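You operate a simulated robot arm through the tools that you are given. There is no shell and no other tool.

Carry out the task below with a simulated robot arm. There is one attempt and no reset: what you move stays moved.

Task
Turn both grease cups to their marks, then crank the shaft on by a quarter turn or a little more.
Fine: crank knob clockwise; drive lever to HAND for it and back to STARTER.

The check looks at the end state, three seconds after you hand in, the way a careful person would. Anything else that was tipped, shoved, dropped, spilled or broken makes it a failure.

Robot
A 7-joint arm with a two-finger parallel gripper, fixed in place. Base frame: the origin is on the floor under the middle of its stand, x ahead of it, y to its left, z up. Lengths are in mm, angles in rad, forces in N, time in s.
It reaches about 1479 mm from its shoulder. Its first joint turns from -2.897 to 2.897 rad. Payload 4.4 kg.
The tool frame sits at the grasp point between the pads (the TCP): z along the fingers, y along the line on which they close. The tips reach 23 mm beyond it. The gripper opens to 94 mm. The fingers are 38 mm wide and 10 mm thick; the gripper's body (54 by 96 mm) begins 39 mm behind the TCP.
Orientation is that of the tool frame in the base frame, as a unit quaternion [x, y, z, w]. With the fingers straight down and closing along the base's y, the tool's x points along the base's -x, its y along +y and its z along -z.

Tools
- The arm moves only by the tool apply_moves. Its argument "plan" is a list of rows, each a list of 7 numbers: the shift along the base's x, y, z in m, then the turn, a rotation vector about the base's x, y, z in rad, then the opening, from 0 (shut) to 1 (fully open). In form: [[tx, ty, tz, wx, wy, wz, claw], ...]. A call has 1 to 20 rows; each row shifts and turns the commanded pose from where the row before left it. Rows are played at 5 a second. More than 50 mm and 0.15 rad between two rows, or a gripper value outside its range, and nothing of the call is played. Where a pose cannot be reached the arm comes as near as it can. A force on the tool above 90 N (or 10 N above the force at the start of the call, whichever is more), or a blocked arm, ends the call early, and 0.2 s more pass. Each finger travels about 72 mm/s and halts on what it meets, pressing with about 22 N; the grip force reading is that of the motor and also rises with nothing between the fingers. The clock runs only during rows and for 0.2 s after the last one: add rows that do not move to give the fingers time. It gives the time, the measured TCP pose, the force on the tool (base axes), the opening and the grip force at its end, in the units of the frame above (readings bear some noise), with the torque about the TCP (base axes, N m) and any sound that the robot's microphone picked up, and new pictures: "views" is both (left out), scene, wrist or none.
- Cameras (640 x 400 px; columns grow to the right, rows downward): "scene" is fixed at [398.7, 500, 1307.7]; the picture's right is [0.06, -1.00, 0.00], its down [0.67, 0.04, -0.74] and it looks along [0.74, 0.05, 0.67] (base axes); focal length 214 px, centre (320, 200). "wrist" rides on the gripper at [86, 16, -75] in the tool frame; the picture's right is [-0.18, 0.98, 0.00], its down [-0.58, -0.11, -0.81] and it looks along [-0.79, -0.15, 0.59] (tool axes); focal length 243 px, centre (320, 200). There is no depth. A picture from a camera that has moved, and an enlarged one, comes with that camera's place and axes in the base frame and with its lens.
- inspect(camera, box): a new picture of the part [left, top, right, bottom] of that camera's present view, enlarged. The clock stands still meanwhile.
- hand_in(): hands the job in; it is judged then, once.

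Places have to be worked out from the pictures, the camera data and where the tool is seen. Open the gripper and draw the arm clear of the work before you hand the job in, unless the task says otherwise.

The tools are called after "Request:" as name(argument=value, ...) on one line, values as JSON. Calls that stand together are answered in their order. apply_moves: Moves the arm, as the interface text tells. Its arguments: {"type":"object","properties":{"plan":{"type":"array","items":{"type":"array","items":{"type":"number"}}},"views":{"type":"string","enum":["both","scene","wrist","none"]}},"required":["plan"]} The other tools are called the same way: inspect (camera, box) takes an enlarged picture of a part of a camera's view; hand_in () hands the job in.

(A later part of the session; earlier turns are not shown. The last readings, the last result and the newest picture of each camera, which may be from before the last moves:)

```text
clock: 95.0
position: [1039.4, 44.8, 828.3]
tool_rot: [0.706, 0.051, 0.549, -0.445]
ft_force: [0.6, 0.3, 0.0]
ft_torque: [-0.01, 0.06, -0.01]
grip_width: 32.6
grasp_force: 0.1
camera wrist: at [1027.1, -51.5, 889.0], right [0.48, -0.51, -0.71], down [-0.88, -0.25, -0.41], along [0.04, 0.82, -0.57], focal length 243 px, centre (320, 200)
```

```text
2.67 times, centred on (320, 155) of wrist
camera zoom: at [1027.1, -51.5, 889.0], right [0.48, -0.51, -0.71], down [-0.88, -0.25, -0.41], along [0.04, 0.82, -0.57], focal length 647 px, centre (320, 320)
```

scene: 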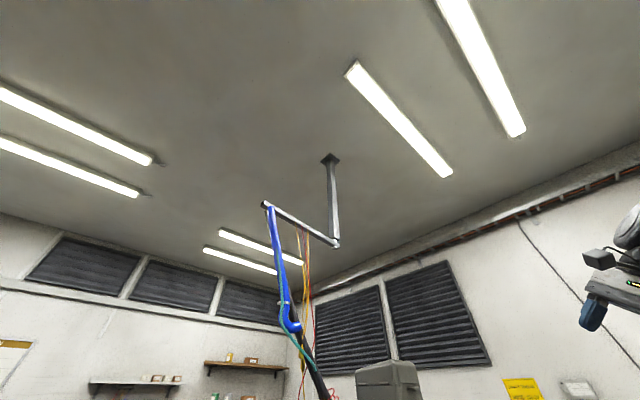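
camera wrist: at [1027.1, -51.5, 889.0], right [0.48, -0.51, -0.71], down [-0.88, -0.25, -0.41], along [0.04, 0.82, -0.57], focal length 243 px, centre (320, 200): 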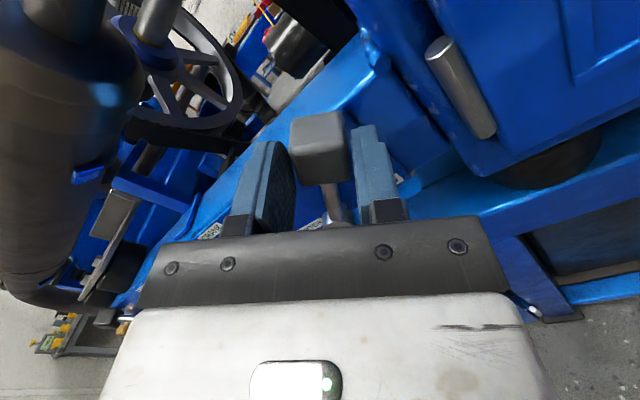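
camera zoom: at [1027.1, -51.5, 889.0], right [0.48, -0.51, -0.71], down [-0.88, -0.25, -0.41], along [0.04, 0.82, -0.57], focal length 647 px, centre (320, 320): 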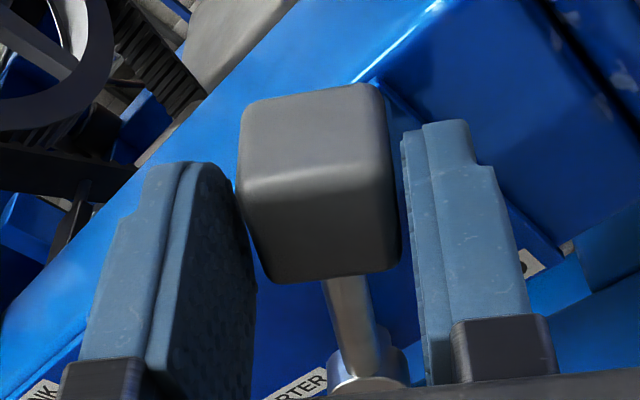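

Lever is now about 34° right. Nudge a few degrees further to be sure it sits at the HAND end, watching force.

Request:
apply_moves(plan=[[0.0037, -0.0039, -0.004, 0.0633, 0.0596, 0, 0.35], [0, 0, 0, 0, 0, 0, 0.35]], views="wrist")

Request:
inspect(camera="wrist", box=[200, 80, 440, 230])

```text
clock: 95.6
position: [1042.0, 41.7, 825.1]
tool_rot: [0.706, 0.023, 0.53, -0.468]
ft_force: [-9.2, 14.1, 7.0]
ft_torque: [-0.2, -0.31, 0.37]
grip_width: 40.9
grasp_force: 8.7
camera wrist: at [1034.4, -58.2, 880.4], right [0.44, -0.47, -0.77], down [-0.9, -0.22, -0.38], along [0.01, 0.86, -0.52], focal length 243 px, centre (320, 200)
```

wrist: 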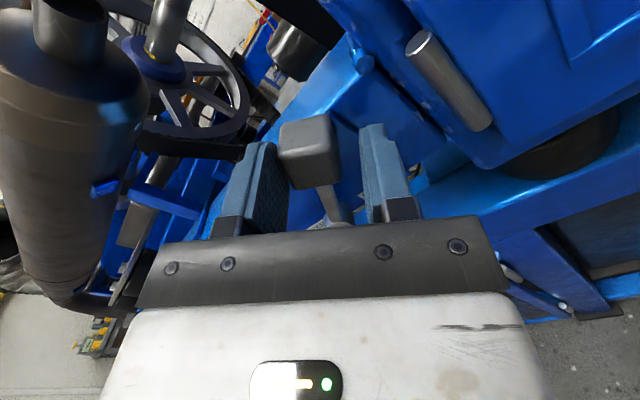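

```text
2.67 times, centred on (320, 155) of wrist
camera zoom: at [1034.4, -58.2, 880.4], right [0.44, -0.47, -0.77], down [-0.9, -0.22, -0.38], along [0.01, 0.86, -0.52], focal length 647 px, centre (320, 320)
```

zoom: 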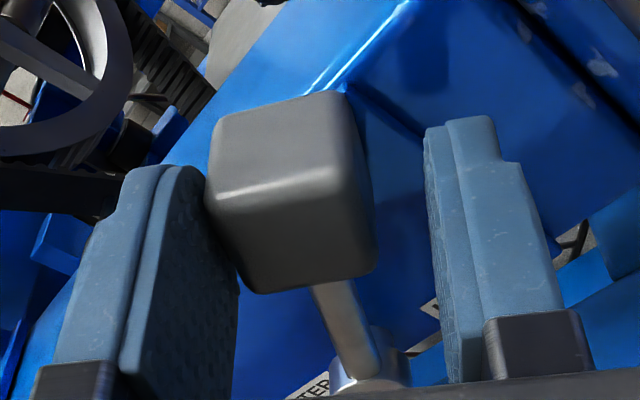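

The lever is against its HAND stop (18 N push). Back off slightly, open, and withdraw straight out.

Request:
apply_moves(plan=[[-0.0037, 0.0039, 0.004, -0.0633, -0.0596, 0, 0.45], [0, 0, 0, 0, 0, 0, 0.53], [-0.0146, -0.0137, 0, 0, 0, 0, 0.53], [-0.0146, -0.0137, 0, 0, 0, 0, 0.53], [-0.0146, -0.0137, 0, 0, 0, 0, 0.53], [-0.0146, -0.0137, 0, 0, 0, 0, 0.53], [-0.0146, -0.0137, 0, 0, 0, 0, 0.53]], views="wrist")

Request:
inspect(camera="wrist", box=[200, 0, 480, 180])

```text
clock: 97.2
position: [964.6, -25.4, 828.3]
tool_rot: [0.705, 0.053, 0.55, -0.444]
ft_force: [-0.9, -0.5, 0.5]
ft_torque: [0.0, 0.0, -0.01]
grip_width: 49.7
grasp_force: 0.1
camera wrist: at [954.4, -121.7, 889.6], right [0.48, -0.51, -0.71], down [-0.88, -0.25, -0.42], along [0.04, 0.82, -0.57], focal length 243 px, centre (320, 200)
```

wrist: 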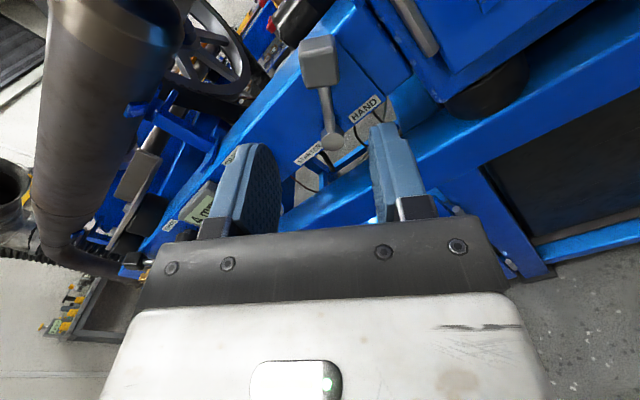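

```text
2.22 times, centred on (340, 90) of wrist
camera zoom: at [954.4, -121.7, 889.6], right [0.48, -0.51, -0.71], down [-0.88, -0.25, -0.42], along [0.04, 0.82, -0.57], focal length 539 px, centre (276, 444)
```

zoom: 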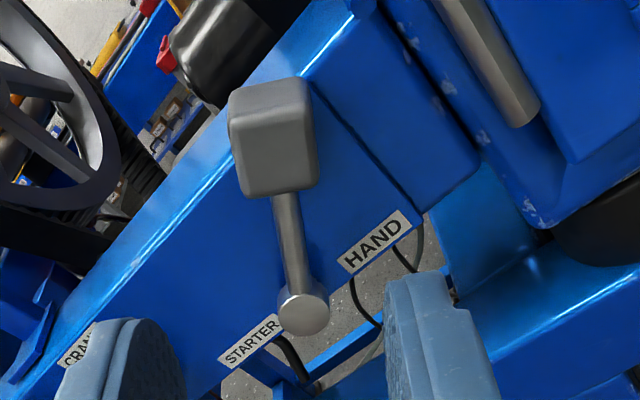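

HAND is set. Now move over to the CRANK knob (u≈530, z≈790), rolling back to −45° to leave room for a clockwise turn.

Request:
apply_moves(plan=[[-0.0103, 0.0109, -0.0038, -0.1019, -0.0959, 0, 0.6], [-0.0103, 0.0109, -0.0038, -0.1019, -0.0959, 0, 0.6], [-0.0103, 0.0109, -0.0038, -0.1019, -0.0959, 0, 0.6], [-0.0103, 0.0109, -0.0038, -0.1019, -0.0959, 0, 0.6], [-0.0103, 0.0109, -0.0038, -0.1019, -0.0959, 0, 0.6], [-0.0103, 0.0109, -0.0038, -0.1019, -0.0959, 0, 0.6], [-0.0103, 0.0109, -0.0038, -0.1019, -0.0959, 0, 0.6], [-0.0103, 0.0109, -0.0038, -0.1019, -0.0959, 0, 0.6], [-0.0103, 0.0109, -0.0038, -0.1019, -0.0959, 0, 0.6], [-0.0103, 0.0109, -0.0038, -0.1019, -0.0959, 0, 0.6]], views="wrist")

Request:
inspect(camera="wrist", box=[200, 20, 440, 180])

```text
clock: 99.4
position: [860.0, 84.5, 789.2]
tool_rot: [0.505, 0.495, 0.707, 0.014]
ft_force: [0.4, 0.2, 0.8]
ft_torque: [0.0, 0.0, -0.02]
grip_width: 56.2
grasp_force: 0.0
camera wrist: at [772.8, 70.3, 861.2], right [0.56, -0.6, 0.57], down [-0.36, -0.8, -0.48], along [0.75, 0.07, -0.66], focal length 243 px, centre (320, 200)
```

wrist: 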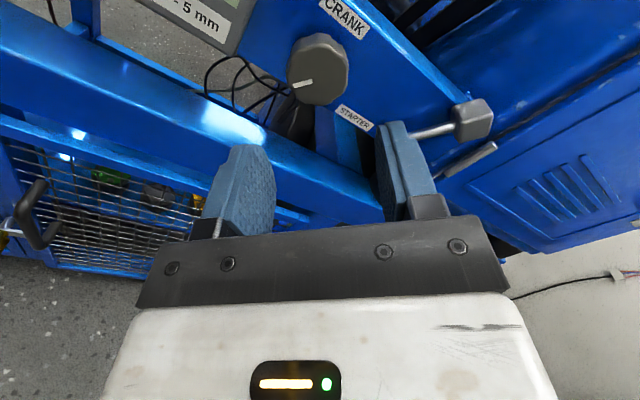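

```text
2.50 times, centred on (320, 100) of wrist
camera zoom: at [772.8, 70.3, 861.2], right [0.56, -0.6, 0.57], down [-0.36, -0.8, -0.48], along [0.75, 0.07, -0.66], focal length 606 px, centre (320, 450)
```

zoom: 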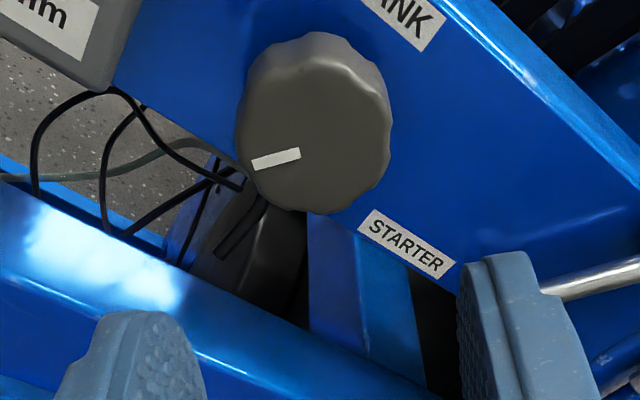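

Knob is centred in column; advance 40 mm and re-measure depth.

Request:
apply_moves(plan=[[0.01456, 0.0137, 0, 0, 0, 0, 0.65], [0.01456, 0.0137, 0, 0, 0, 0, 0.65]], views="wrist")

Request:
inspect(camera="wrist", box=[200, 60, 440, 220])

```text
clock: 100.0
position: [891.8, 113.2, 791.3]
tool_rot: [0.506, 0.494, 0.707, 0.014]
ft_force: [0.0, -0.6, -0.2]
ft_torque: [-0.02, -0.01, 0.02]
grip_width: 61.2
grasp_force: 0.1
camera wrist: at [803.4, 97.9, 863.0], right [0.56, -0.6, 0.57], down [-0.36, -0.8, -0.49], along [0.75, 0.07, -0.66], focal length 243 px, centre (320, 200)
```

wrist: 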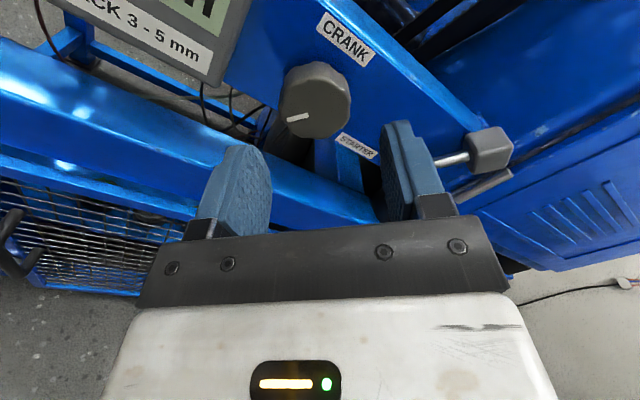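

```text
2.50 times, centred on (320, 140) of wrist
camera zoom: at [803.4, 97.9, 863.0], right [0.56, -0.6, 0.57], down [-0.36, -0.8, -0.49], along [0.75, 0.07, -0.66], focal length 606 px, centre (320, 350)
```

zoom: 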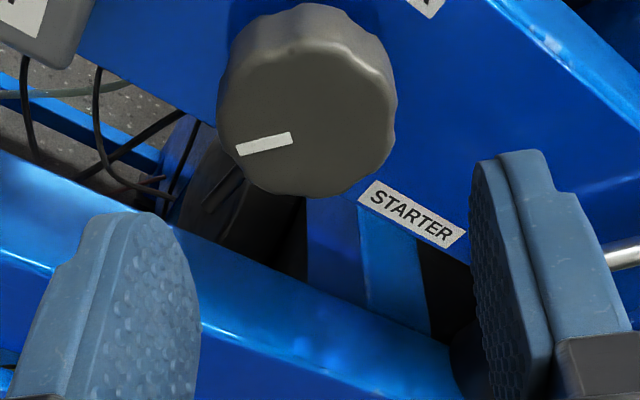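

Size/position analysis puts the knob about 2 mm right and 5 mm lower than the tool axis. Correct and advance 35 mm.

Request:
apply_moves(plan=[[0.0142, 0.0112, -0.003, 0, 0, 0, 0.68], [0.0127, 0.012, -0.002, 0, 0, 0, 0.68]], views="wrist")

Request:
inspect(camera="wrist", box=[200, 80, 440, 230])

```text
clock: 100.6
position: [917.4, 135.9, 784.7]
tool_rot: [0.506, 0.493, 0.707, 0.015]
ft_force: [-0.2, 0.8, -0.2]
ft_torque: [0.06, 0.0, -0.01]
grip_width: 63.9
grasp_force: 0.1
camera wrist: at [829.8, 121.4, 856.0], right [0.56, -0.6, 0.57], down [-0.36, -0.8, -0.49], along [0.75, 0.07, -0.66], focal length 243 px, centre (320, 200)
```

wrist: 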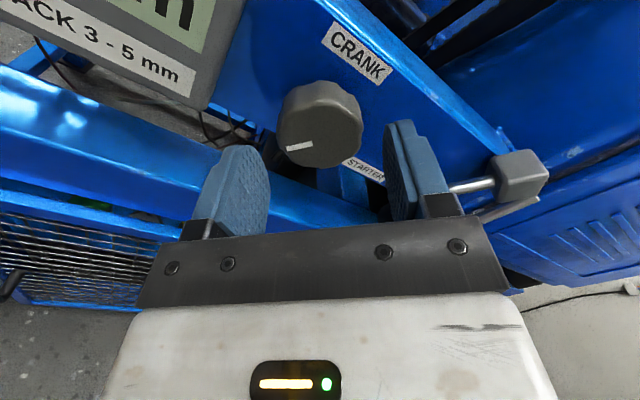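

```text
2.67 times, centred on (320, 155) of wrist
camera zoom: at [829.8, 121.4, 856.0], right [0.56, -0.6, 0.57], down [-0.36, -0.8, -0.49], along [0.75, 0.07, -0.66], focal length 647 px, centre (320, 320)
```

zoom: 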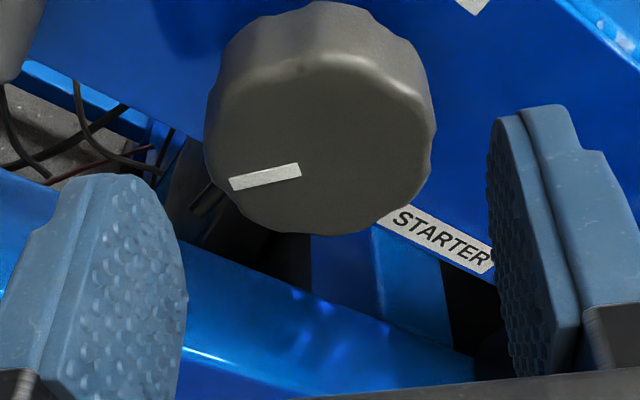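

Refined knob centre: u≈530.4, z≈787, face n≈794. Advance 29 mm with +2.5 mm up, then close on the knob.

Request:
apply_moves(plan=[[0.0106, 0.01, 0.0013, 0, 0, 0, 0.68], [0.0106, 0.01, 0.0012, 0, 0, 0, 0.68], [0, 0, 0, 0, 0, 0, 0.4], [0, 0, 0, 0, 0, 0, 0.4], [0, 0, 0, 0, 0, 0, 0.4]], views="wrist")

Request:
inspect(camera="wrist", box=[220, 90, 420, 230])

```text
clock: 101.8
position: [939.3, 156.4, 784.4]
tool_rot: [0.506, 0.494, 0.707, 0.013]
ft_force: [-21.2, 24.4, -13.9]
ft_torque: [-0.16, 0.36, 0.35]
grip_width: 47.2
grasp_force: 44.8
camera wrist: at [850.3, 142.1, 857.4], right [0.56, -0.6, 0.57], down [-0.36, -0.8, -0.48], along [0.75, 0.07, -0.66], focal length 243 px, centre (320, 200)
```

wrist: 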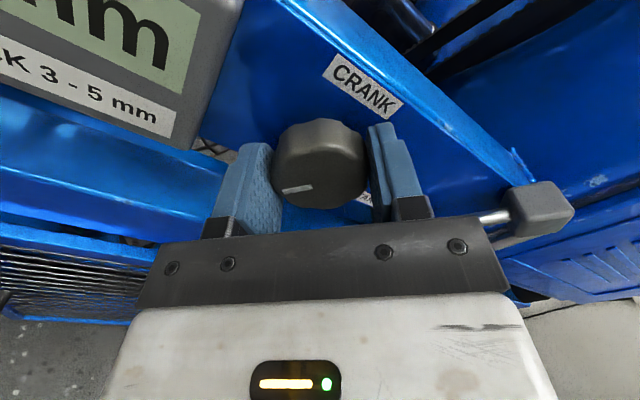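

```text
2.86 times, centred on (320, 160) of wrist
camera zoom: at [850.3, 142.1, 857.4], right [0.56, -0.6, 0.57], down [-0.36, -0.8, -0.48], along [0.75, 0.07, -0.66], focal length 693 px, centre (320, 314)
```

zoom: 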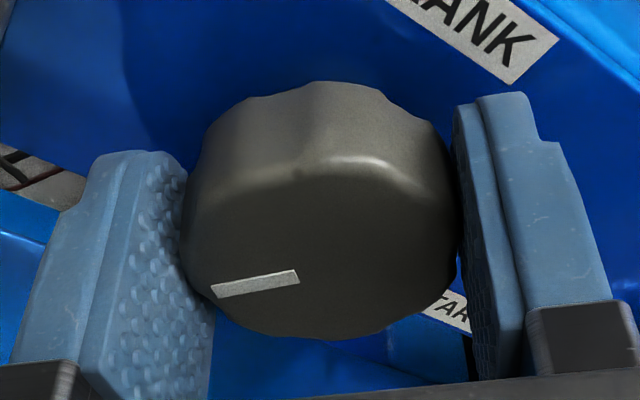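

Gripped (47 mm) with ~33 N side load; ease the hand ~1.4 mm to centre it on the knob.

Request:
apply_moves(plan=[[-0.0008, 0.0008, -0.0006, 0, 0, 0, 0.4], [0, 0, 0, 0, 0, 0, 0.4]], views="none")

```text
clock: 102.4
position: [938.4, 156.9, 784.9]
tool_rot: [0.507, 0.494, 0.706, 0.014]
ft_force: [-15.0, 9.7, -24.4]
ft_torque: [-0.07, 0.19, 0.25]
grip_width: 47.2
grasp_force: 45.2
```

Request:
apply_moves(plan=[[-0.0003, 0.0003, -0.0012, 0, 0, 0, 0.4], [0, 0, 0, 0, 0, 0, 0.4]], views="none")

```text
clock: 103.0
position: [938.7, 156.9, 785.0]
tool_rot: [0.506, 0.494, 0.707, 0.015]
ft_force: [-24.6, -4.1, -15.3]
ft_torque: [-0.25, 0.34, 0.03]
grip_width: 47.3
grasp_force: 45.0
```

Loads are acceptable. Turn the crank clockwise 1.5 rad and check pointer and listen for sounds.

Request:
apply_moves(plan=[[0, 0, 0, 0.1095, 0.1023, 0, 0.4], [0, 0, 0, 0.1095, 0.1023, 0, 0.4], [0, 0, 0, 0.1095, 0.1023, 0, 0.4], [0, 0, 0, 0.1095, 0.1023, 0, 0.4], [0, 0, 0, 0.1095, 0.1023, 0, 0.4], [0, 0, 0, 0.1095, 0.1023, 0, 0.4], [0, 0, 0, 0.1095, 0.1023, 0, 0.4], [0, 0, 0, 0.1095, 0.1023, 0, 0.4], [0, 0, 0, 0.1095, 0.1023, 0, 0.4], [0, 0, 0, 0.1095, 0.1023, 0, 0.4]], views="wrist")

Request:
inspect(camera="wrist", box=[220, 90, 420, 230])

```text
clock: 105.2
position: [939.9, 155.2, 788.5]
tool_rot: [0.706, 0.014, 0.529, -0.47]
ft_force: [41.1, -31.4, -10.4]
ft_torque: [-0.55, 0.3, -0.38]
grip_width: 47.3
grasp_force: 44.8
camera wrist: at [931.7, 53.8, 841.2], right [0.43, -0.46, -0.78], down [-0.9, -0.21, -0.37], along [0.01, 0.86, -0.51], focal length 243 px, centre (320, 200)
```

wrist: 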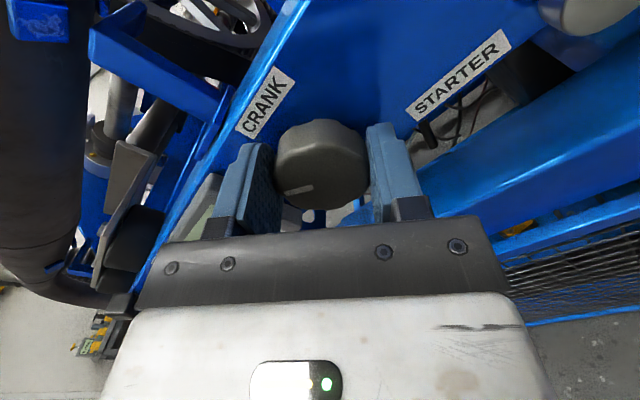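

```text
2.86 times, centred on (320, 160) of wrist
camera zoom: at [931.7, 53.8, 841.2], right [0.43, -0.46, -0.78], down [-0.9, -0.21, -0.37], along [0.01, 0.86, -0.51], focal length 693 px, centre (320, 314)
```

zoom: 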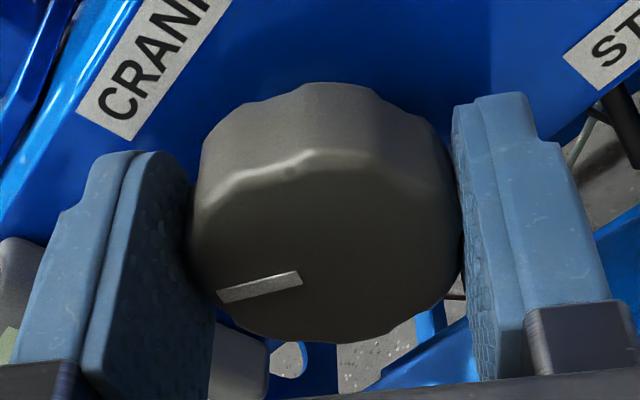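

The crank turned about 81° with the gripper (slight lag). Ease the side load by ~1.5 mm and turn ~15° more.

Request:
apply_moves(plan=[[0.001, -0.0011, 0, 0, 0, 0, 0.4], [0, 0, 0, 0.0949, 0.0887, 0, 0.4], [0, 0, 0, 0.0949, 0.0887, 0, 0.4], [0, 0, 0, 0, 0, 0, 0.4]], views="wrist")

Request:
inspect(camera="wrist", box=[220, 90, 420, 230])

```text
clock: 106.2
position: [938.5, 154.0, 786.3]
tool_rot: [0.703, -0.075, 0.463, -0.535]
ft_force: [35.6, -39.8, -19.1]
ft_torque: [-0.42, 0.28, -0.93]
grip_width: 47.6
grasp_force: 45.3
camera wrist: at [939.3, 45.5, 820.8], right [0.28, -0.3, -0.91], down [-0.96, -0.15, -0.24], along [-0.07, 0.94, -0.33], focal length 243 px, centre (320, 200)
```

wrist: 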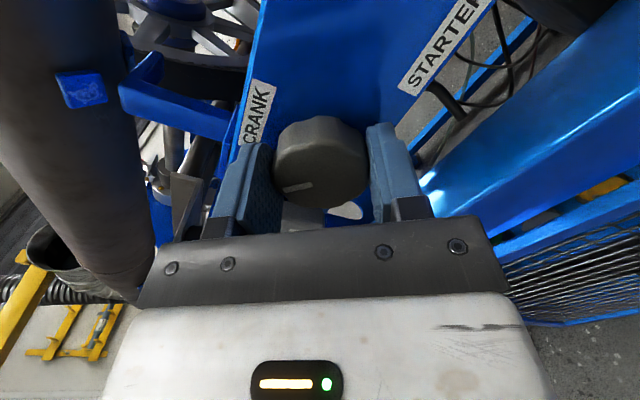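

```text
2.86 times, centred on (320, 160) of wrist
camera zoom: at [939.3, 45.5, 820.8], right [0.28, -0.3, -0.91], down [-0.96, -0.15, -0.24], along [-0.07, 0.94, -0.33], focal length 693 px, centre (320, 314)
```

zoom: 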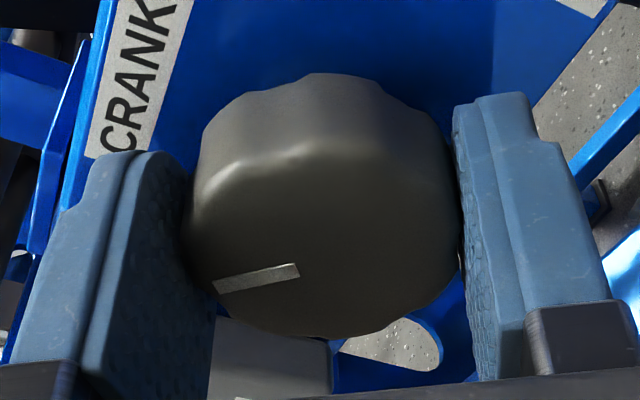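

Crank pointer has advanced ≈100° clockwise. Release, back straight out, then look at the pointer and the wheel's red mark.

Request:
apply_moves(plan=[[0, 0, 0, 0, 0, 0, 0.68], [0, 0, 0, 0, 0, 0, 0.68], [-0.0146, -0.0137, 0, 0, 0, 0, 0.68], [-0.0146, -0.0137, 0, 0, 0, 0, 0.68], [-0.0146, -0.0137, 0, 0, 0, 0, 0.68], [-0.0146, -0.0137, 0, 0, 0, 0, 0.68], [-0.0146, -0.0137, 0, 0, 0, 0, 0.6]], views="wrist")

Request:
inspect(camera="wrist", box=[200, 0, 440, 160])

```text
clock: 107.8
position: [866.6, 87.1, 784.5]
tool_rot: [0.703, -0.075, 0.463, -0.535]
ft_force: [-0.1, -0.3, -0.1]
ft_torque: [0.02, -0.05, 0.04]
grip_width: 56.7
grasp_force: 0.1
camera wrist: at [866.7, -22.0, 820.8], right [0.28, -0.3, -0.91], down [-0.96, -0.16, -0.24], along [-0.07, 0.94, -0.33], focal length 243 px, centre (320, 200)
```

wrist: 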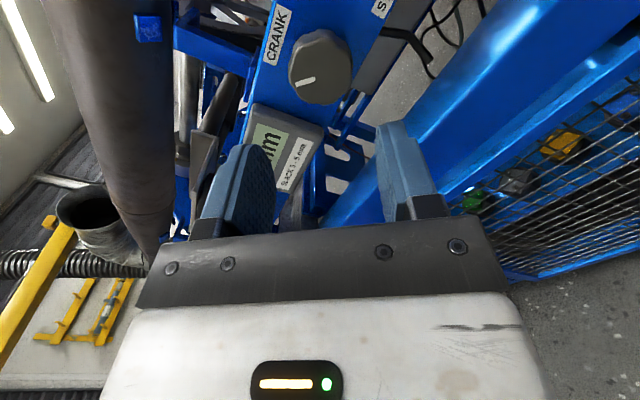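

```text
2.50 times, centred on (320, 80) of wrist
camera zoom: at [866.7, -22.0, 820.8], right [0.28, -0.3, -0.91], down [-0.96, -0.16, -0.24], along [-0.07, 0.94, -0.33], focal length 606 px, centre (320, 500)
```

zoom: 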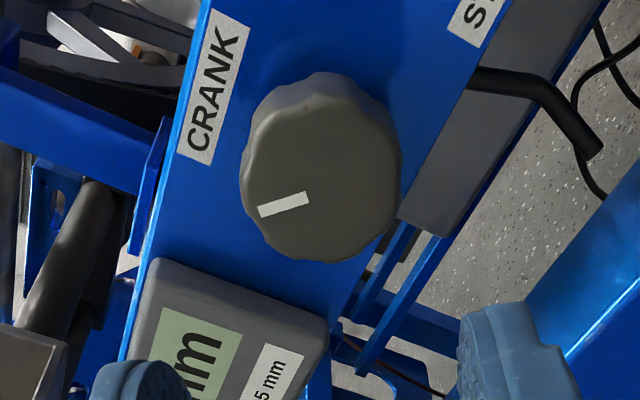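

Pointer ≈96–100° further clockwise. Roll level again and rise to check how far the shaft wheel (red rim mark, previously at top) has turned.

Request:
apply_moves(plan=[[-0.007, -0.0066, 0, -0.1005, -0.0938, 0, 0.6], [-0.007, -0.0066, 0, -0.1005, -0.0938, 0, 0.6], [-0.007, -0.0066, 0, -0.1005, -0.0938, 0, 0.6], [-0.007, -0.0066, 0, -0.1005, -0.0938, 0, 0.6], [-0.007, -0.0066, 0, -0.1005, -0.0938, 0, 0.6], [0, 0, 0, -0.1005, -0.0938, 0, 0.6], [0, 0, 0, -0.1005, -0.0938, 0, 0.6], [0, 0, 0.048, 0, 0, 0, 0.6], [0, 0, 0.048, 0, 0, 0, 0.6], [0, 0, 0.048, 0, 0, 0, 0.6], [0, 0, 0.048, 0, 0, 0, 0.6], [0, 0, 0.048, 0, 0, 0, 0.6], [0, 0, 0.048, 0, 0, 0, 0.6], [0, 0, 0.048, 0, 0, 0, 0.6], [0, 0, 0.048, 0, 0, 0, 0.6], [0, 0, 0.048, 0, 0, 0, 0.6], [0, 0, 0.048, 0, 0, 0, 0.6]], views="wrist")

Request:
inspect(camera="wrist", box=[160, 0, 560, 250])

```text
clock: 111.4
position: [833.0, 56.5, 1263.4]
tool_rot: [0.658, 0.259, 0.657, -0.261]
ft_force: [-0.2, 0.6, -0.7]
ft_torque: [0.0, -0.01, 0.01]
grip_width: 56.4
grasp_force: 0.1
camera wrist: at [788.9, -6.9, 1349.8], right [0.67, -0.72, -0.19], down [-0.66, -0.47, -0.58], along [0.33, 0.51, -0.79], focal length 243 px, centre (320, 200)
```

wrist: 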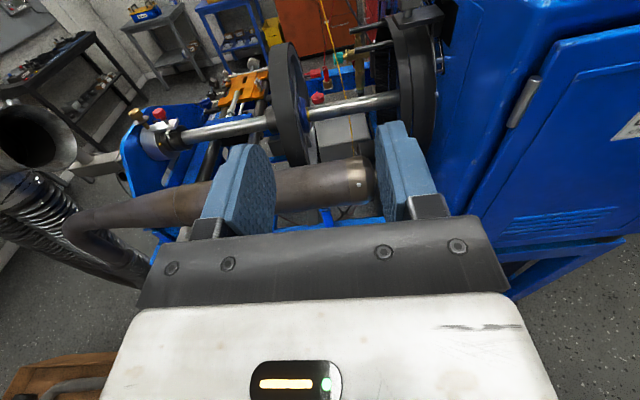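

```text
1.60 times, centred on (360, 125) of wrist
camera zoom: at [788.9, -6.9, 1349.8], right [0.67, -0.72, -0.19], down [-0.66, -0.47, -0.58], along [0.33, 0.51, -0.79], focal length 388 px, centre (256, 320)
```

zoom: 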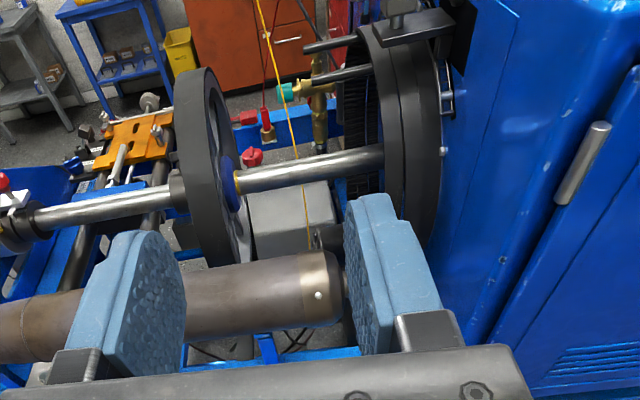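

The red mark has left the top of the wheel, so the shaft turned. Zoom in on hub and wheel to judge by how much.

Request:
inspect(camera="wrist", box=[250, 30, 370, 190])

Request:
inspect(camera="wrist", box=[220, 90, 320, 160])

```text
2.50 times, centred on (310, 110) of wrist
camera zoom: at [788.9, -6.9, 1349.8], right [0.67, -0.72, -0.19], down [-0.66, -0.47, -0.58], along [0.33, 0.51, -0.79], focal length 606 px, centre (345, 425)
```

zoom: 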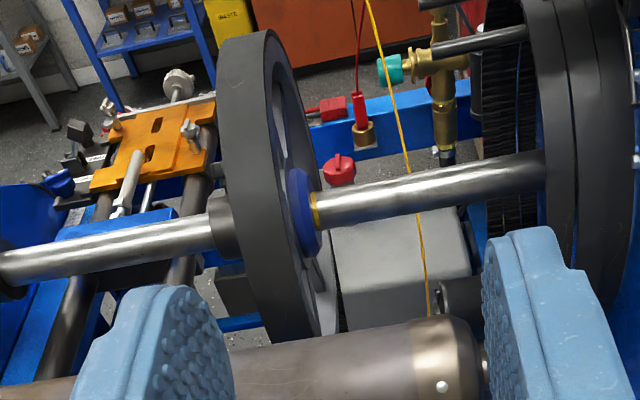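

```text
5.71 times, centred on (270, 125) of wrist
camera zoom: at [788.9, -6.9, 1349.8], right [0.67, -0.72, -0.19], down [-0.66, -0.47, -0.58], along [0.33, 0.51, -0.79], focal length 1386 px, centre (606, 629)
```

zoom: 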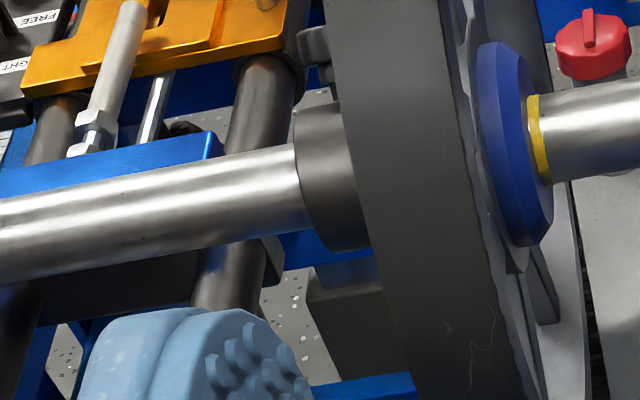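

I want a plan view of the hub to confirm the shaft's turn. Move to above the wheel's near side (z≈1400), pitching the hand down ~35° so the camera looks straight down.

Request:
apply_moves(plan=[[0.0084, 0.0342, 0.0171, -0.0836, 0.0888, 0, 0.6], [0.0084, 0.0342, 0.0171, -0.0836, 0.0888, 0, 0.6], [0.0084, 0.0342, 0.0171, -0.0836, 0.0888, 0, 0.6], [0.0084, 0.0342, 0.0171, -0.0836, 0.0888, 0, 0.6]], views="wrist")

Request:
inspect(camera="wrist", box=[160, 0, 480, 200])

```text
clock: 112.4
position: [864.4, 190.5, 1334.6]
tool_rot: [0.797, 0.315, 0.479, -0.189]
ft_force: [0.7, 0.5, 0.2]
ft_torque: [0.03, -0.01, -0.04]
grip_width: 56.4
grasp_force: 0.1
camera wrist: at [858.2, 161.7, 1445.4], right [0.61, -0.78, -0.16], down [-0.79, -0.59, -0.14], along [0.01, 0.21, -0.98], focal length 243 px, centre (320, 200)
```

wrist: 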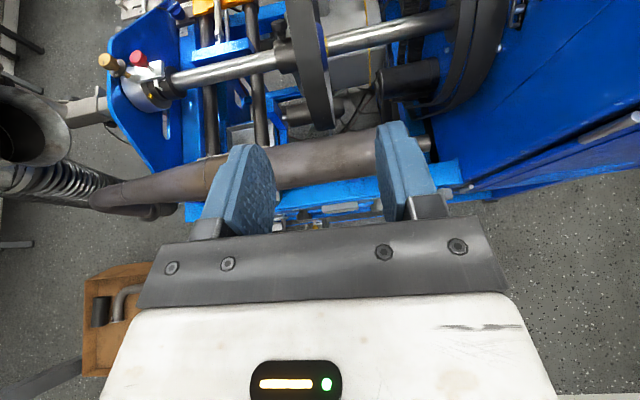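

```text
2.00 times, centred on (320, 100) of wrist
camera zoom: at [858.2, 161.7, 1445.4], right [0.61, -0.78, -0.16], down [-0.79, -0.59, -0.14], along [0.01, 0.21, -0.98], focal length 485 px, centre (320, 400)
```

zoom: 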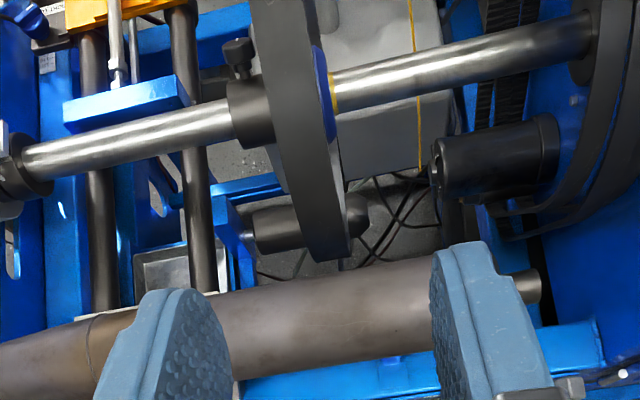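

The hub knob (previously on top) now points to the far side, and no red shows at the top. Zoom in to measure its angle.

Request:
inspect(camera="wrist", box=[240, 0, 360, 80])

```text
5.00 times, centred on (300, 40) of wrist
camera zoom: at [858.2, 161.7, 1445.4], right [0.61, -0.78, -0.16], down [-0.79, -0.59, -0.14], along [0.01, 0.21, -0.98], focal length 1213 px, centre (420, 1000)
```

zoom: 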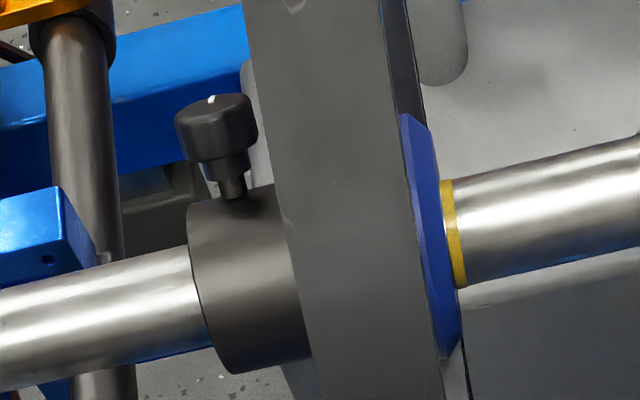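

Measurements suggest roughly 95–103° of shaft turn. I'll take one more view from further over the wheel to confirm the knob's angle.

Request:
apply_moves(plan=[[0.0346, 0.0326, 0.008, 0, 0, 0, 0.6], [0.0346, 0.0326, 0.008, 0, 0, 0, 0.6], [0.0346, 0.0326, 0.008, 0, 0, 0, 0.6], [0.0346, 0.0326, 0.008, 0, 0, 0, 0.6]], views="wrist")

Request:
inspect(camera="wrist", box=[200, 20, 400, 160])

```text
clock: 113.4
position: [1003.3, 324.4, 1365.4]
tool_rot: [0.796, 0.315, 0.48, -0.19]
ft_force: [-0.3, 0.5, 1.1]
ft_torque: [-0.02, 0.03, -0.04]
grip_width: 56.4
grasp_force: 0.1
camera wrist: at [996.1, 294.6, 1477.1], right [0.61, -0.78, -0.16], down [-0.79, -0.59, -0.14], along [0.01, 0.21, -0.98], focal length 243 px, centre (320, 200)
```

wrist: 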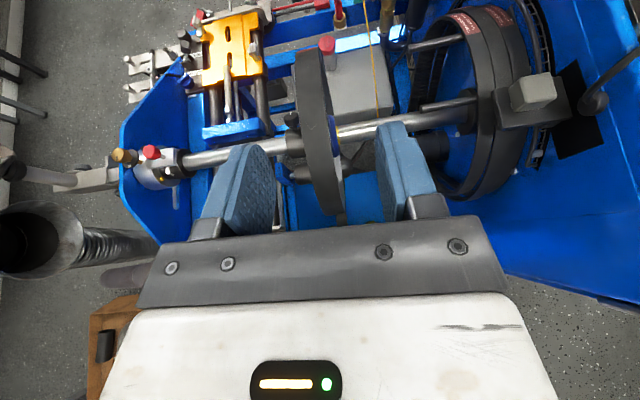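

```text
2.86 times, centred on (300, 90) of wrist
camera zoom: at [996.1, 294.6, 1477.1], right [0.61, -0.78, -0.16], down [-0.79, -0.59, -0.14], along [0.01, 0.21, -0.98], focal length 693 px, centre (377, 514)
```

zoom: 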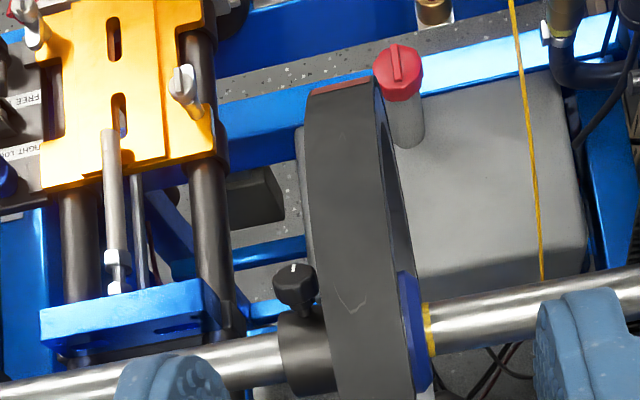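

A sliver of red shows at the far edge of the rim. Zoom to study it and the hub knob.

Request:
inspect(camera="wrist", box=[290, 35, 360, 85])

Request:
inspect(camera="wrist", box=[270, 100, 340, 150])

Request:
inspect(camera="wrist", box=[430, 0, 550, 90])

```text
8.00 times, centred on (325, 60) of wrist
camera zoom: at [996.1, 294.6, 1477.1], right [0.61, -0.78, -0.16], down [-0.79, -0.59, -0.14], along [0.01, 0.21, -0.98], focal length 1941 px, centre (280, 1320)
```

zoom: 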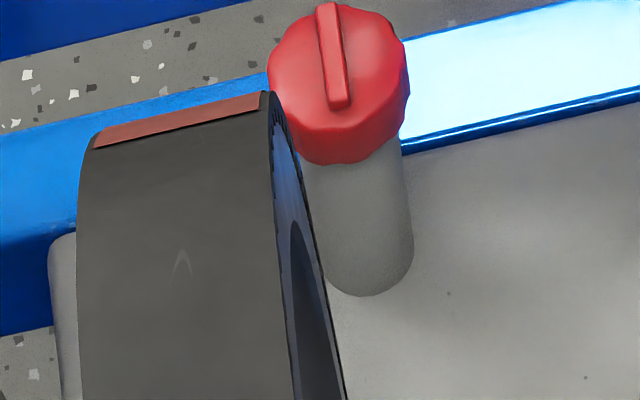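

```text
8.00 times, centred on (305, 125) of wrist
camera zoom: at [996.1, 294.6, 1477.1], right [0.61, -0.78, -0.16], down [-0.79, -0.59, -0.14], along [0.01, 0.21, -0.98], focal length 1941 px, centre (440, 800)
```

zoom: 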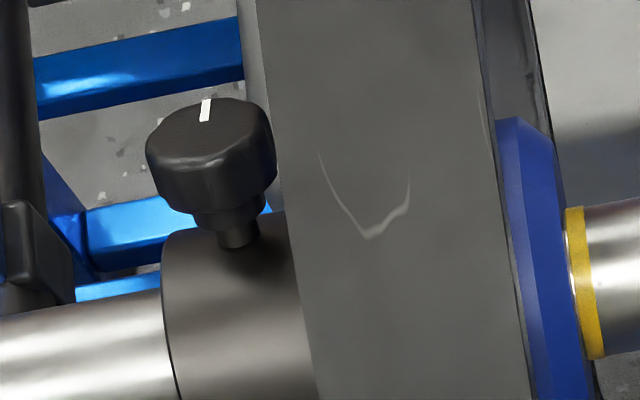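

```text
4.44 times, centred on (490, 45) of wrist
camera zoom: at [996.1, 294.6, 1477.1], right [0.61, -0.78, -0.16], down [-0.79, -0.59, -0.14], along [0.01, 0.21, -0.98], focal length 1078 px, centre (-436, 889)
```

zoom: 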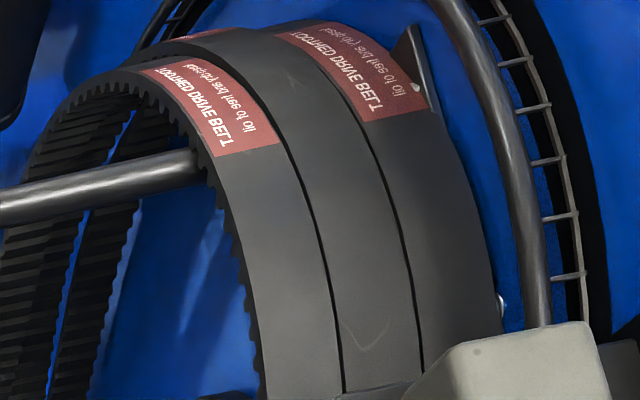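

The red strip turns out to be a belt label; from its position and the hub knob, the shaft has turned only about 40° for ~97° of crank (ratio ≈0.4). More cranking is needed. Return to the crank: first reverse to the level pose.

Request:
apply_moves(plan=[[-0.0346, -0.0326, -0.008, 0, 0, 0, 0.6], [-0.0346, -0.0326, -0.008, 0, 0, 0, 0.6], [-0.0346, -0.0326, -0.008, 0, 0, 0, 0.6], [-0.0346, -0.0326, -0.008, 0, 0, 0, 0.6], [-0.0084, -0.0342, -0.0171, 0.0836, -0.0888, 0, 0.6], [-0.0084, -0.0342, -0.0171, 0.0836, -0.0888, 0, 0.6], [-0.0084, -0.0342, -0.0171, 0.0836, -0.0888, 0, 0.6], [-0.0084, -0.0342, -0.0171, 0.0836, -0.0888, 0, 0.6]], views="none")

```text
clock: 115.2
position: [831.1, 53.8, 1266.8]
tool_rot: [0.657, 0.258, 0.659, -0.26]
ft_force: [-0.5, -0.9, 0.2]
ft_torque: [-0.04, 0.01, -0.02]
grip_width: 56.4
grasp_force: 0.0
```

Back at the level pose. Descend to crank height while rolling to −60° for a longer clockwise stroke.

Request:
apply_moves(plan=[[0, 0, -0.048, -0.0764, -0.0719, 0, 0.6], [0, 0, -0.048, -0.0764, -0.0719, 0, 0.6], [0, 0, -0.048, -0.0764, -0.0719, 0, 0.6], [0, 0, -0.048, -0.0764, -0.0719, 0, 0.6], [0, 0, -0.048, -0.0764, -0.0719, 0, 0.6], [0, 0, -0.048, -0.0764, -0.0719, 0, 0.6], [0, 0, -0.048, -0.0764, -0.0719, 0, 0.6], [0, 0, -0.048, -0.0764, -0.0719, 0, 0.6], [0, 0, -0.048, -0.0764, -0.0719, 0, 0.6], [0, 0, -0.048, -0.0764, -0.0719, 0, 0.6]], views="wrist")

Request:
inspect(camera="wrist", box=[200, 0, 440, 160])

```text
clock: 117.4
position: [831.4, 55.9, 785.7]
tool_rot: [0.437, 0.554, 0.701, 0.106]
ft_force: [0.6, 0.3, 0.2]
ft_torque: [-0.02, 0.02, 0.0]
grip_width: 56.5
grasp_force: 0.0
camera wrist: at [731.5, 52.9, 842.6], right [0.44, -0.47, 0.76], down [-0.28, -0.88, -0.39], along [0.85, -0.04, -0.52], focal length 243 px, centre (320, 200)
```

wrist: 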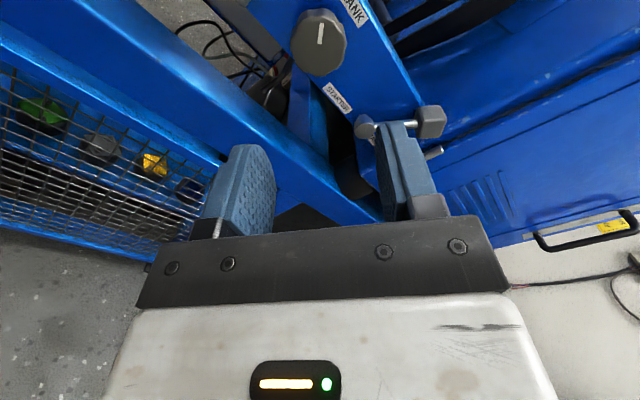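

```text
2.50 times, centred on (320, 80) of wrist
camera zoom: at [731.5, 52.9, 842.6], right [0.44, -0.47, 0.76], down [-0.28, -0.88, -0.39], along [0.85, -0.04, -0.52], focal length 606 px, centre (320, 500)
```

zoom: 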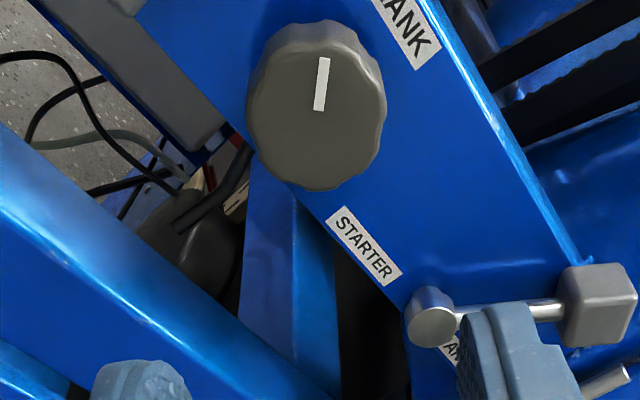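

Crank pointer is at ≈−42° (from top). Advance 100 mm toward the knob.

Request:
apply_moves(plan=[[0.01456, 0.0137, 0, 0, 0, 0, 0.68], [0.01456, 0.0137, 0, 0, 0, 0, 0.68], [0.01456, 0.0137, 0, 0, 0, 0, 0.68], [0.01456, 0.0137, 0, 0, 0, 0, 0.68], [0.01456, 0.0137, 0, 0, 0, 0, 0.68]], views="wrist")

Request:
inspect(camera="wrist", box=[200, 60, 440, 220])

```text
clock: 118.6
position: [903.9, 121.7, 786.1]
tool_rot: [0.439, 0.553, 0.7, 0.104]
ft_force: [0.0, 0.6, 0.4]
ft_torque: [0.01, 0.02, 0.0]
grip_width: 64.0
grasp_force: 0.0
camera wrist: at [805.4, 119.4, 841.9], right [0.44, -0.48, 0.76], down [-0.28, -0.88, -0.39], along [0.85, -0.04, -0.52], focal length 243 px, centre (320, 200)
```

wrist: 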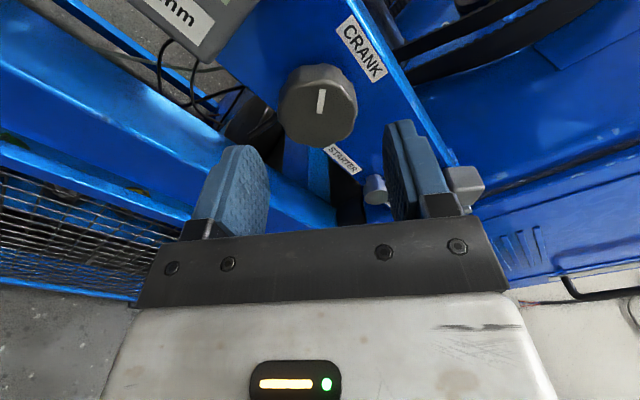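

```text
2.50 times, centred on (320, 140) of wrist
camera zoom: at [805.4, 119.4, 841.9], right [0.44, -0.48, 0.76], down [-0.28, -0.88, -0.39], along [0.85, -0.04, -0.52], focal length 606 px, centre (320, 350)
```

zoom: 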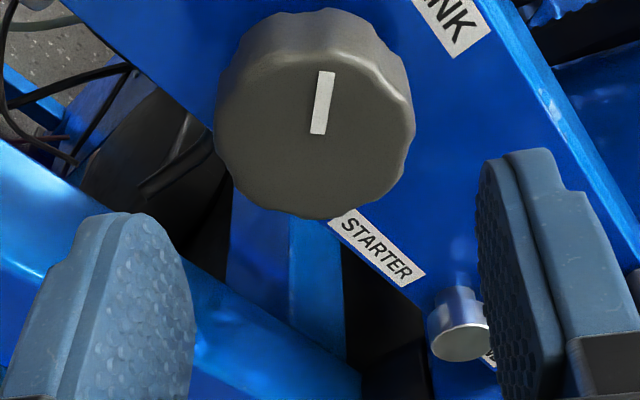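

Well aligned. Advance 48 mm and grip.

Request:
apply_moves(plan=[[0.0113, 0.0113, -0.0009, 0, 0, 0, 0.68], [0.0117, 0.011, 0, 0, 0, 0, 0.68], [0.0117, 0.011, 0, 0, 0, 0, 0.68], [0, 0, 0, 0, 0, 0, 0.4], [0, 0, 0, 0, 0, 0, 0.4], [0, 0, 0, 0, 0, 0, 0.4]], views="wrist")

Request:
inspect(camera="wrist", box=[220, 90, 420, 230])

```text
clock: 120.0
position: [940.0, 155.4, 785.1]
tool_rot: [0.438, 0.554, 0.7, 0.103]
ft_force: [-10.9, -2.9, 4.1]
ft_torque: [0.06, -0.02, -0.03]
grip_width: 47.6
grasp_force: 45.2
camera wrist: at [839.5, 152.8, 840.9], right [0.44, -0.48, 0.76], down [-0.28, -0.88, -0.39], along [0.85, -0.04, -0.52], focal length 243 px, centre (320, 200)
```

wrist: 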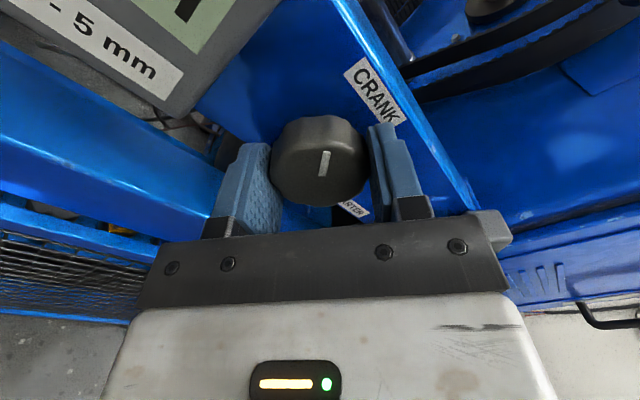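

```text
2.86 times, centred on (320, 160) of wrist
camera zoom: at [839.5, 152.8, 840.9], right [0.44, -0.48, 0.76], down [-0.28, -0.88, -0.39], along [0.85, -0.04, -0.52], focal length 693 px, centre (320, 314)
```

zoom: 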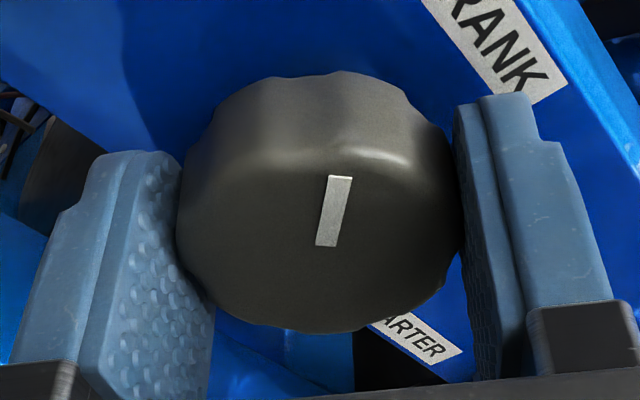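

Good grip, low load. Turn clockwise 2.1 rad (~120°).

Request:
apply_moves(plan=[[0, 0, 0, 0.1092, 0.1028, 0, 0.4], [0, 0, 0, 0.1092, 0.1028, 0, 0.4], [0, 0, 0, 0.1092, 0.1028, 0, 0.4], [0, 0, 0, 0.1092, 0.1028, 0, 0.4], [0, 0, 0, 0.1092, 0.1028, 0, 0.4], [0, 0, 0, 0.1092, 0.1028, 0, 0.4], [0, 0, 0, 0.1092, 0.1028, 0, 0.4], [0, 0, 0, 0.1092, 0.1028, 0, 0.4], [0, 0, 0, 0.1092, 0.1028, 0, 0.4], [0, 0, 0, 0.1092, 0.1028, 0, 0.4], [0, 0, 0, 0.1092, 0.1028, 0, 0.4], [0, 0, 0, 0.1092, 0.1028, 0, 0.4], [0, 0, 0, 0.1092, 0.1028, 0, 0.4], [0, 0, 0, 0.1092, 0.1028, 0, 0.4]], views="wrist")

Request:
inspect(camera="wrist", box=[220, 90, 420, 230])

```text
clock: 123.0
position: [938.0, 156.5, 784.9]
tool_rot: [0.7, -0.107, 0.437, -0.555]
ft_force: [-2.6, 3.0, -8.8]
ft_torque: [-0.54, 0.44, 0.23]
grip_width: 47.7
grasp_force: 45.1
camera wrist: at [941.7, 44.3, 813.2], right [0.22, -0.24, -0.95], down [-0.97, -0.14, -0.19], along [-0.09, 0.96, -0.26], focal length 243 px, centre (320, 200)
```

wrist: 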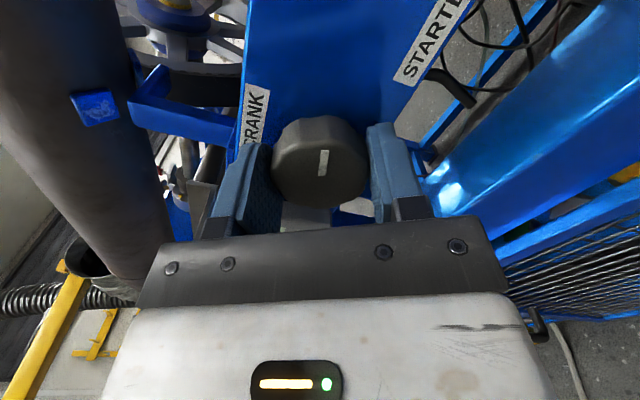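

```text
2.86 times, centred on (320, 160) of wrist
camera zoom: at [941.7, 44.3, 813.2], right [0.22, -0.24, -0.95], down [-0.97, -0.14, -0.19], along [-0.09, 0.96, -0.26], focal length 693 px, centre (320, 314)
```

zoom: 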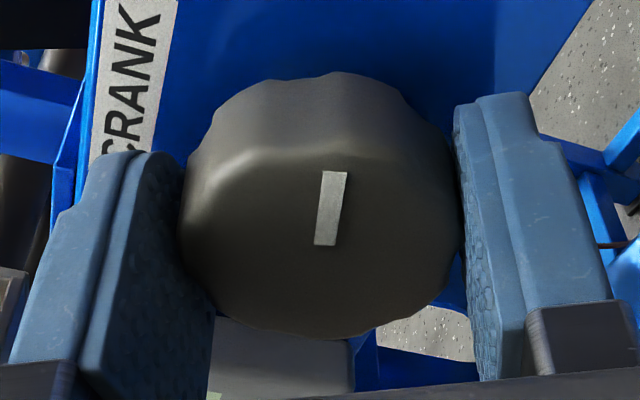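

The knob followed (~117°). Release, retreat, and go back up to re-measure the shaft.

Request:
apply_moves(plan=[[0, 0, 0, 0, 0, 0, 0.68], [0, 0, 0, 0, 0, 0, 0.68], [-0.0153, -0.0144, 0, 0, 0, 0, 0.68], [-0.0153, -0.0144, 0, 0, 0, 0, 0.68], [-0.0153, -0.0144, 0, 0, 0, 0, 0.68], [-0.0153, -0.0144, 0, 0, 0, 0, 0.68], [-0.0153, -0.0144, 0, 0, 0, 0, 0.68], [-0.0153, -0.0144, 0, 0, 0, 0, 0.68], [-0.0153, -0.0144, 0, 0, 0, 0, 0.6], [0, 0, 0.048, -0.0764, -0.0719, 0, 0.6], [0, 0, 0.048, -0.0764, -0.0719, 0, 0.6], [0, 0, 0.048, -0.0764, -0.0719, 0, 0.6], [0, 0, 0.048, -0.0764, -0.0719, 0, 0.6], [0, 0, 0.048, -0.0764, -0.0719, 0, 0.6], [0, 0, 0.048, -0.0764, -0.0719, 0, 0.6], [0, 0, 0.048, -0.0764, -0.0719, 0, 0.6], [0, 0, 0.048, -0.0764, -0.0719, 0, 0.6], [0, 0, 0.048, -0.0764, -0.0719, 0, 0.6], [0, 0, 0.048, -0.0764, -0.0719, 0, 0.6]], views="none")

Request:
apply_moves(plan=[[0.0084, 0.0342, 0.0171, -0.0836, 0.0888, 0, 0.6], [0.0084, 0.0342, 0.0171, -0.0836, 0.0888, 0, 0.6], [0.0084, 0.0342, 0.0171, -0.0836, 0.0888, 0, 0.6], [0.0084, 0.0342, 0.0171, -0.0836, 0.0888, 0, 0.6], [0.0346, 0.0326, 0.008, 0, 0, 0, 0.6], [0.0346, 0.0326, 0.008, 0, 0, 0, 0.6], [0.0346, 0.0326, 0.008, 0, 0, 0, 0.6], [0.0346, 0.0326, 0.008, 0, 0, 0, 0.6]], views="wrist")

Request:
inspect(camera="wrist", box=[200, 20, 400, 160])

```text
clock: 127.0
position: [831.6, 54.8, 1265.5]
tool_rot: [0.658, 0.259, 0.657, -0.261]
ft_force: [0.0, -0.4, -0.1]
ft_torque: [0.07, -0.05, -0.03]
grip_width: 56.3
grasp_force: 0.0
```

```text
clock: 128.8
position: [1004.5, 323.5, 1367.9]
tool_rot: [0.797, 0.314, 0.48, -0.189]
ft_force: [-0.5, 0.4, -0.2]
ft_torque: [-0.05, 0.07, -0.02]
grip_width: 56.5
grasp_force: 0.0
camera wrist: at [997.8, 294.1, 1478.3], right [0.61, -0.78, -0.16], down [-0.79, -0.59, -0.14], along [0.01, 0.21, -0.98], focal length 243 px, centre (320, 200)
```

wrist: 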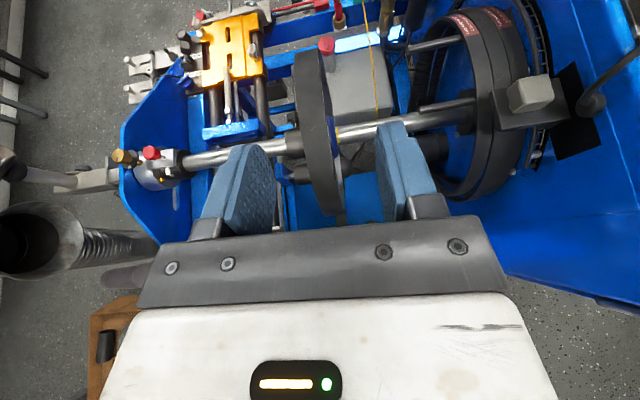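

```text
2.86 times, centred on (300, 90) of wrist
camera zoom: at [997.8, 294.1, 1478.3], right [0.61, -0.78, -0.16], down [-0.79, -0.59, -0.14], along [0.01, 0.21, -0.98], focal length 693 px, centre (377, 514)
```

zoom: 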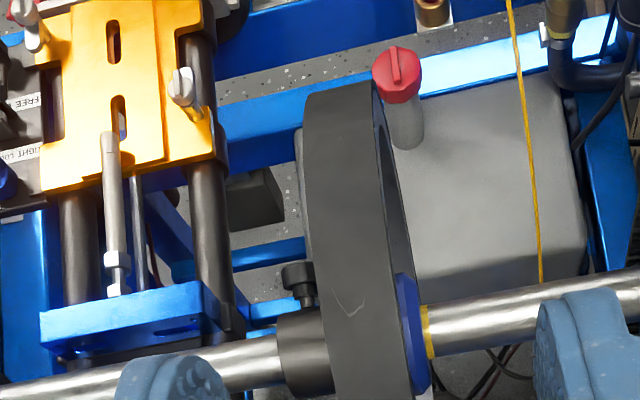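

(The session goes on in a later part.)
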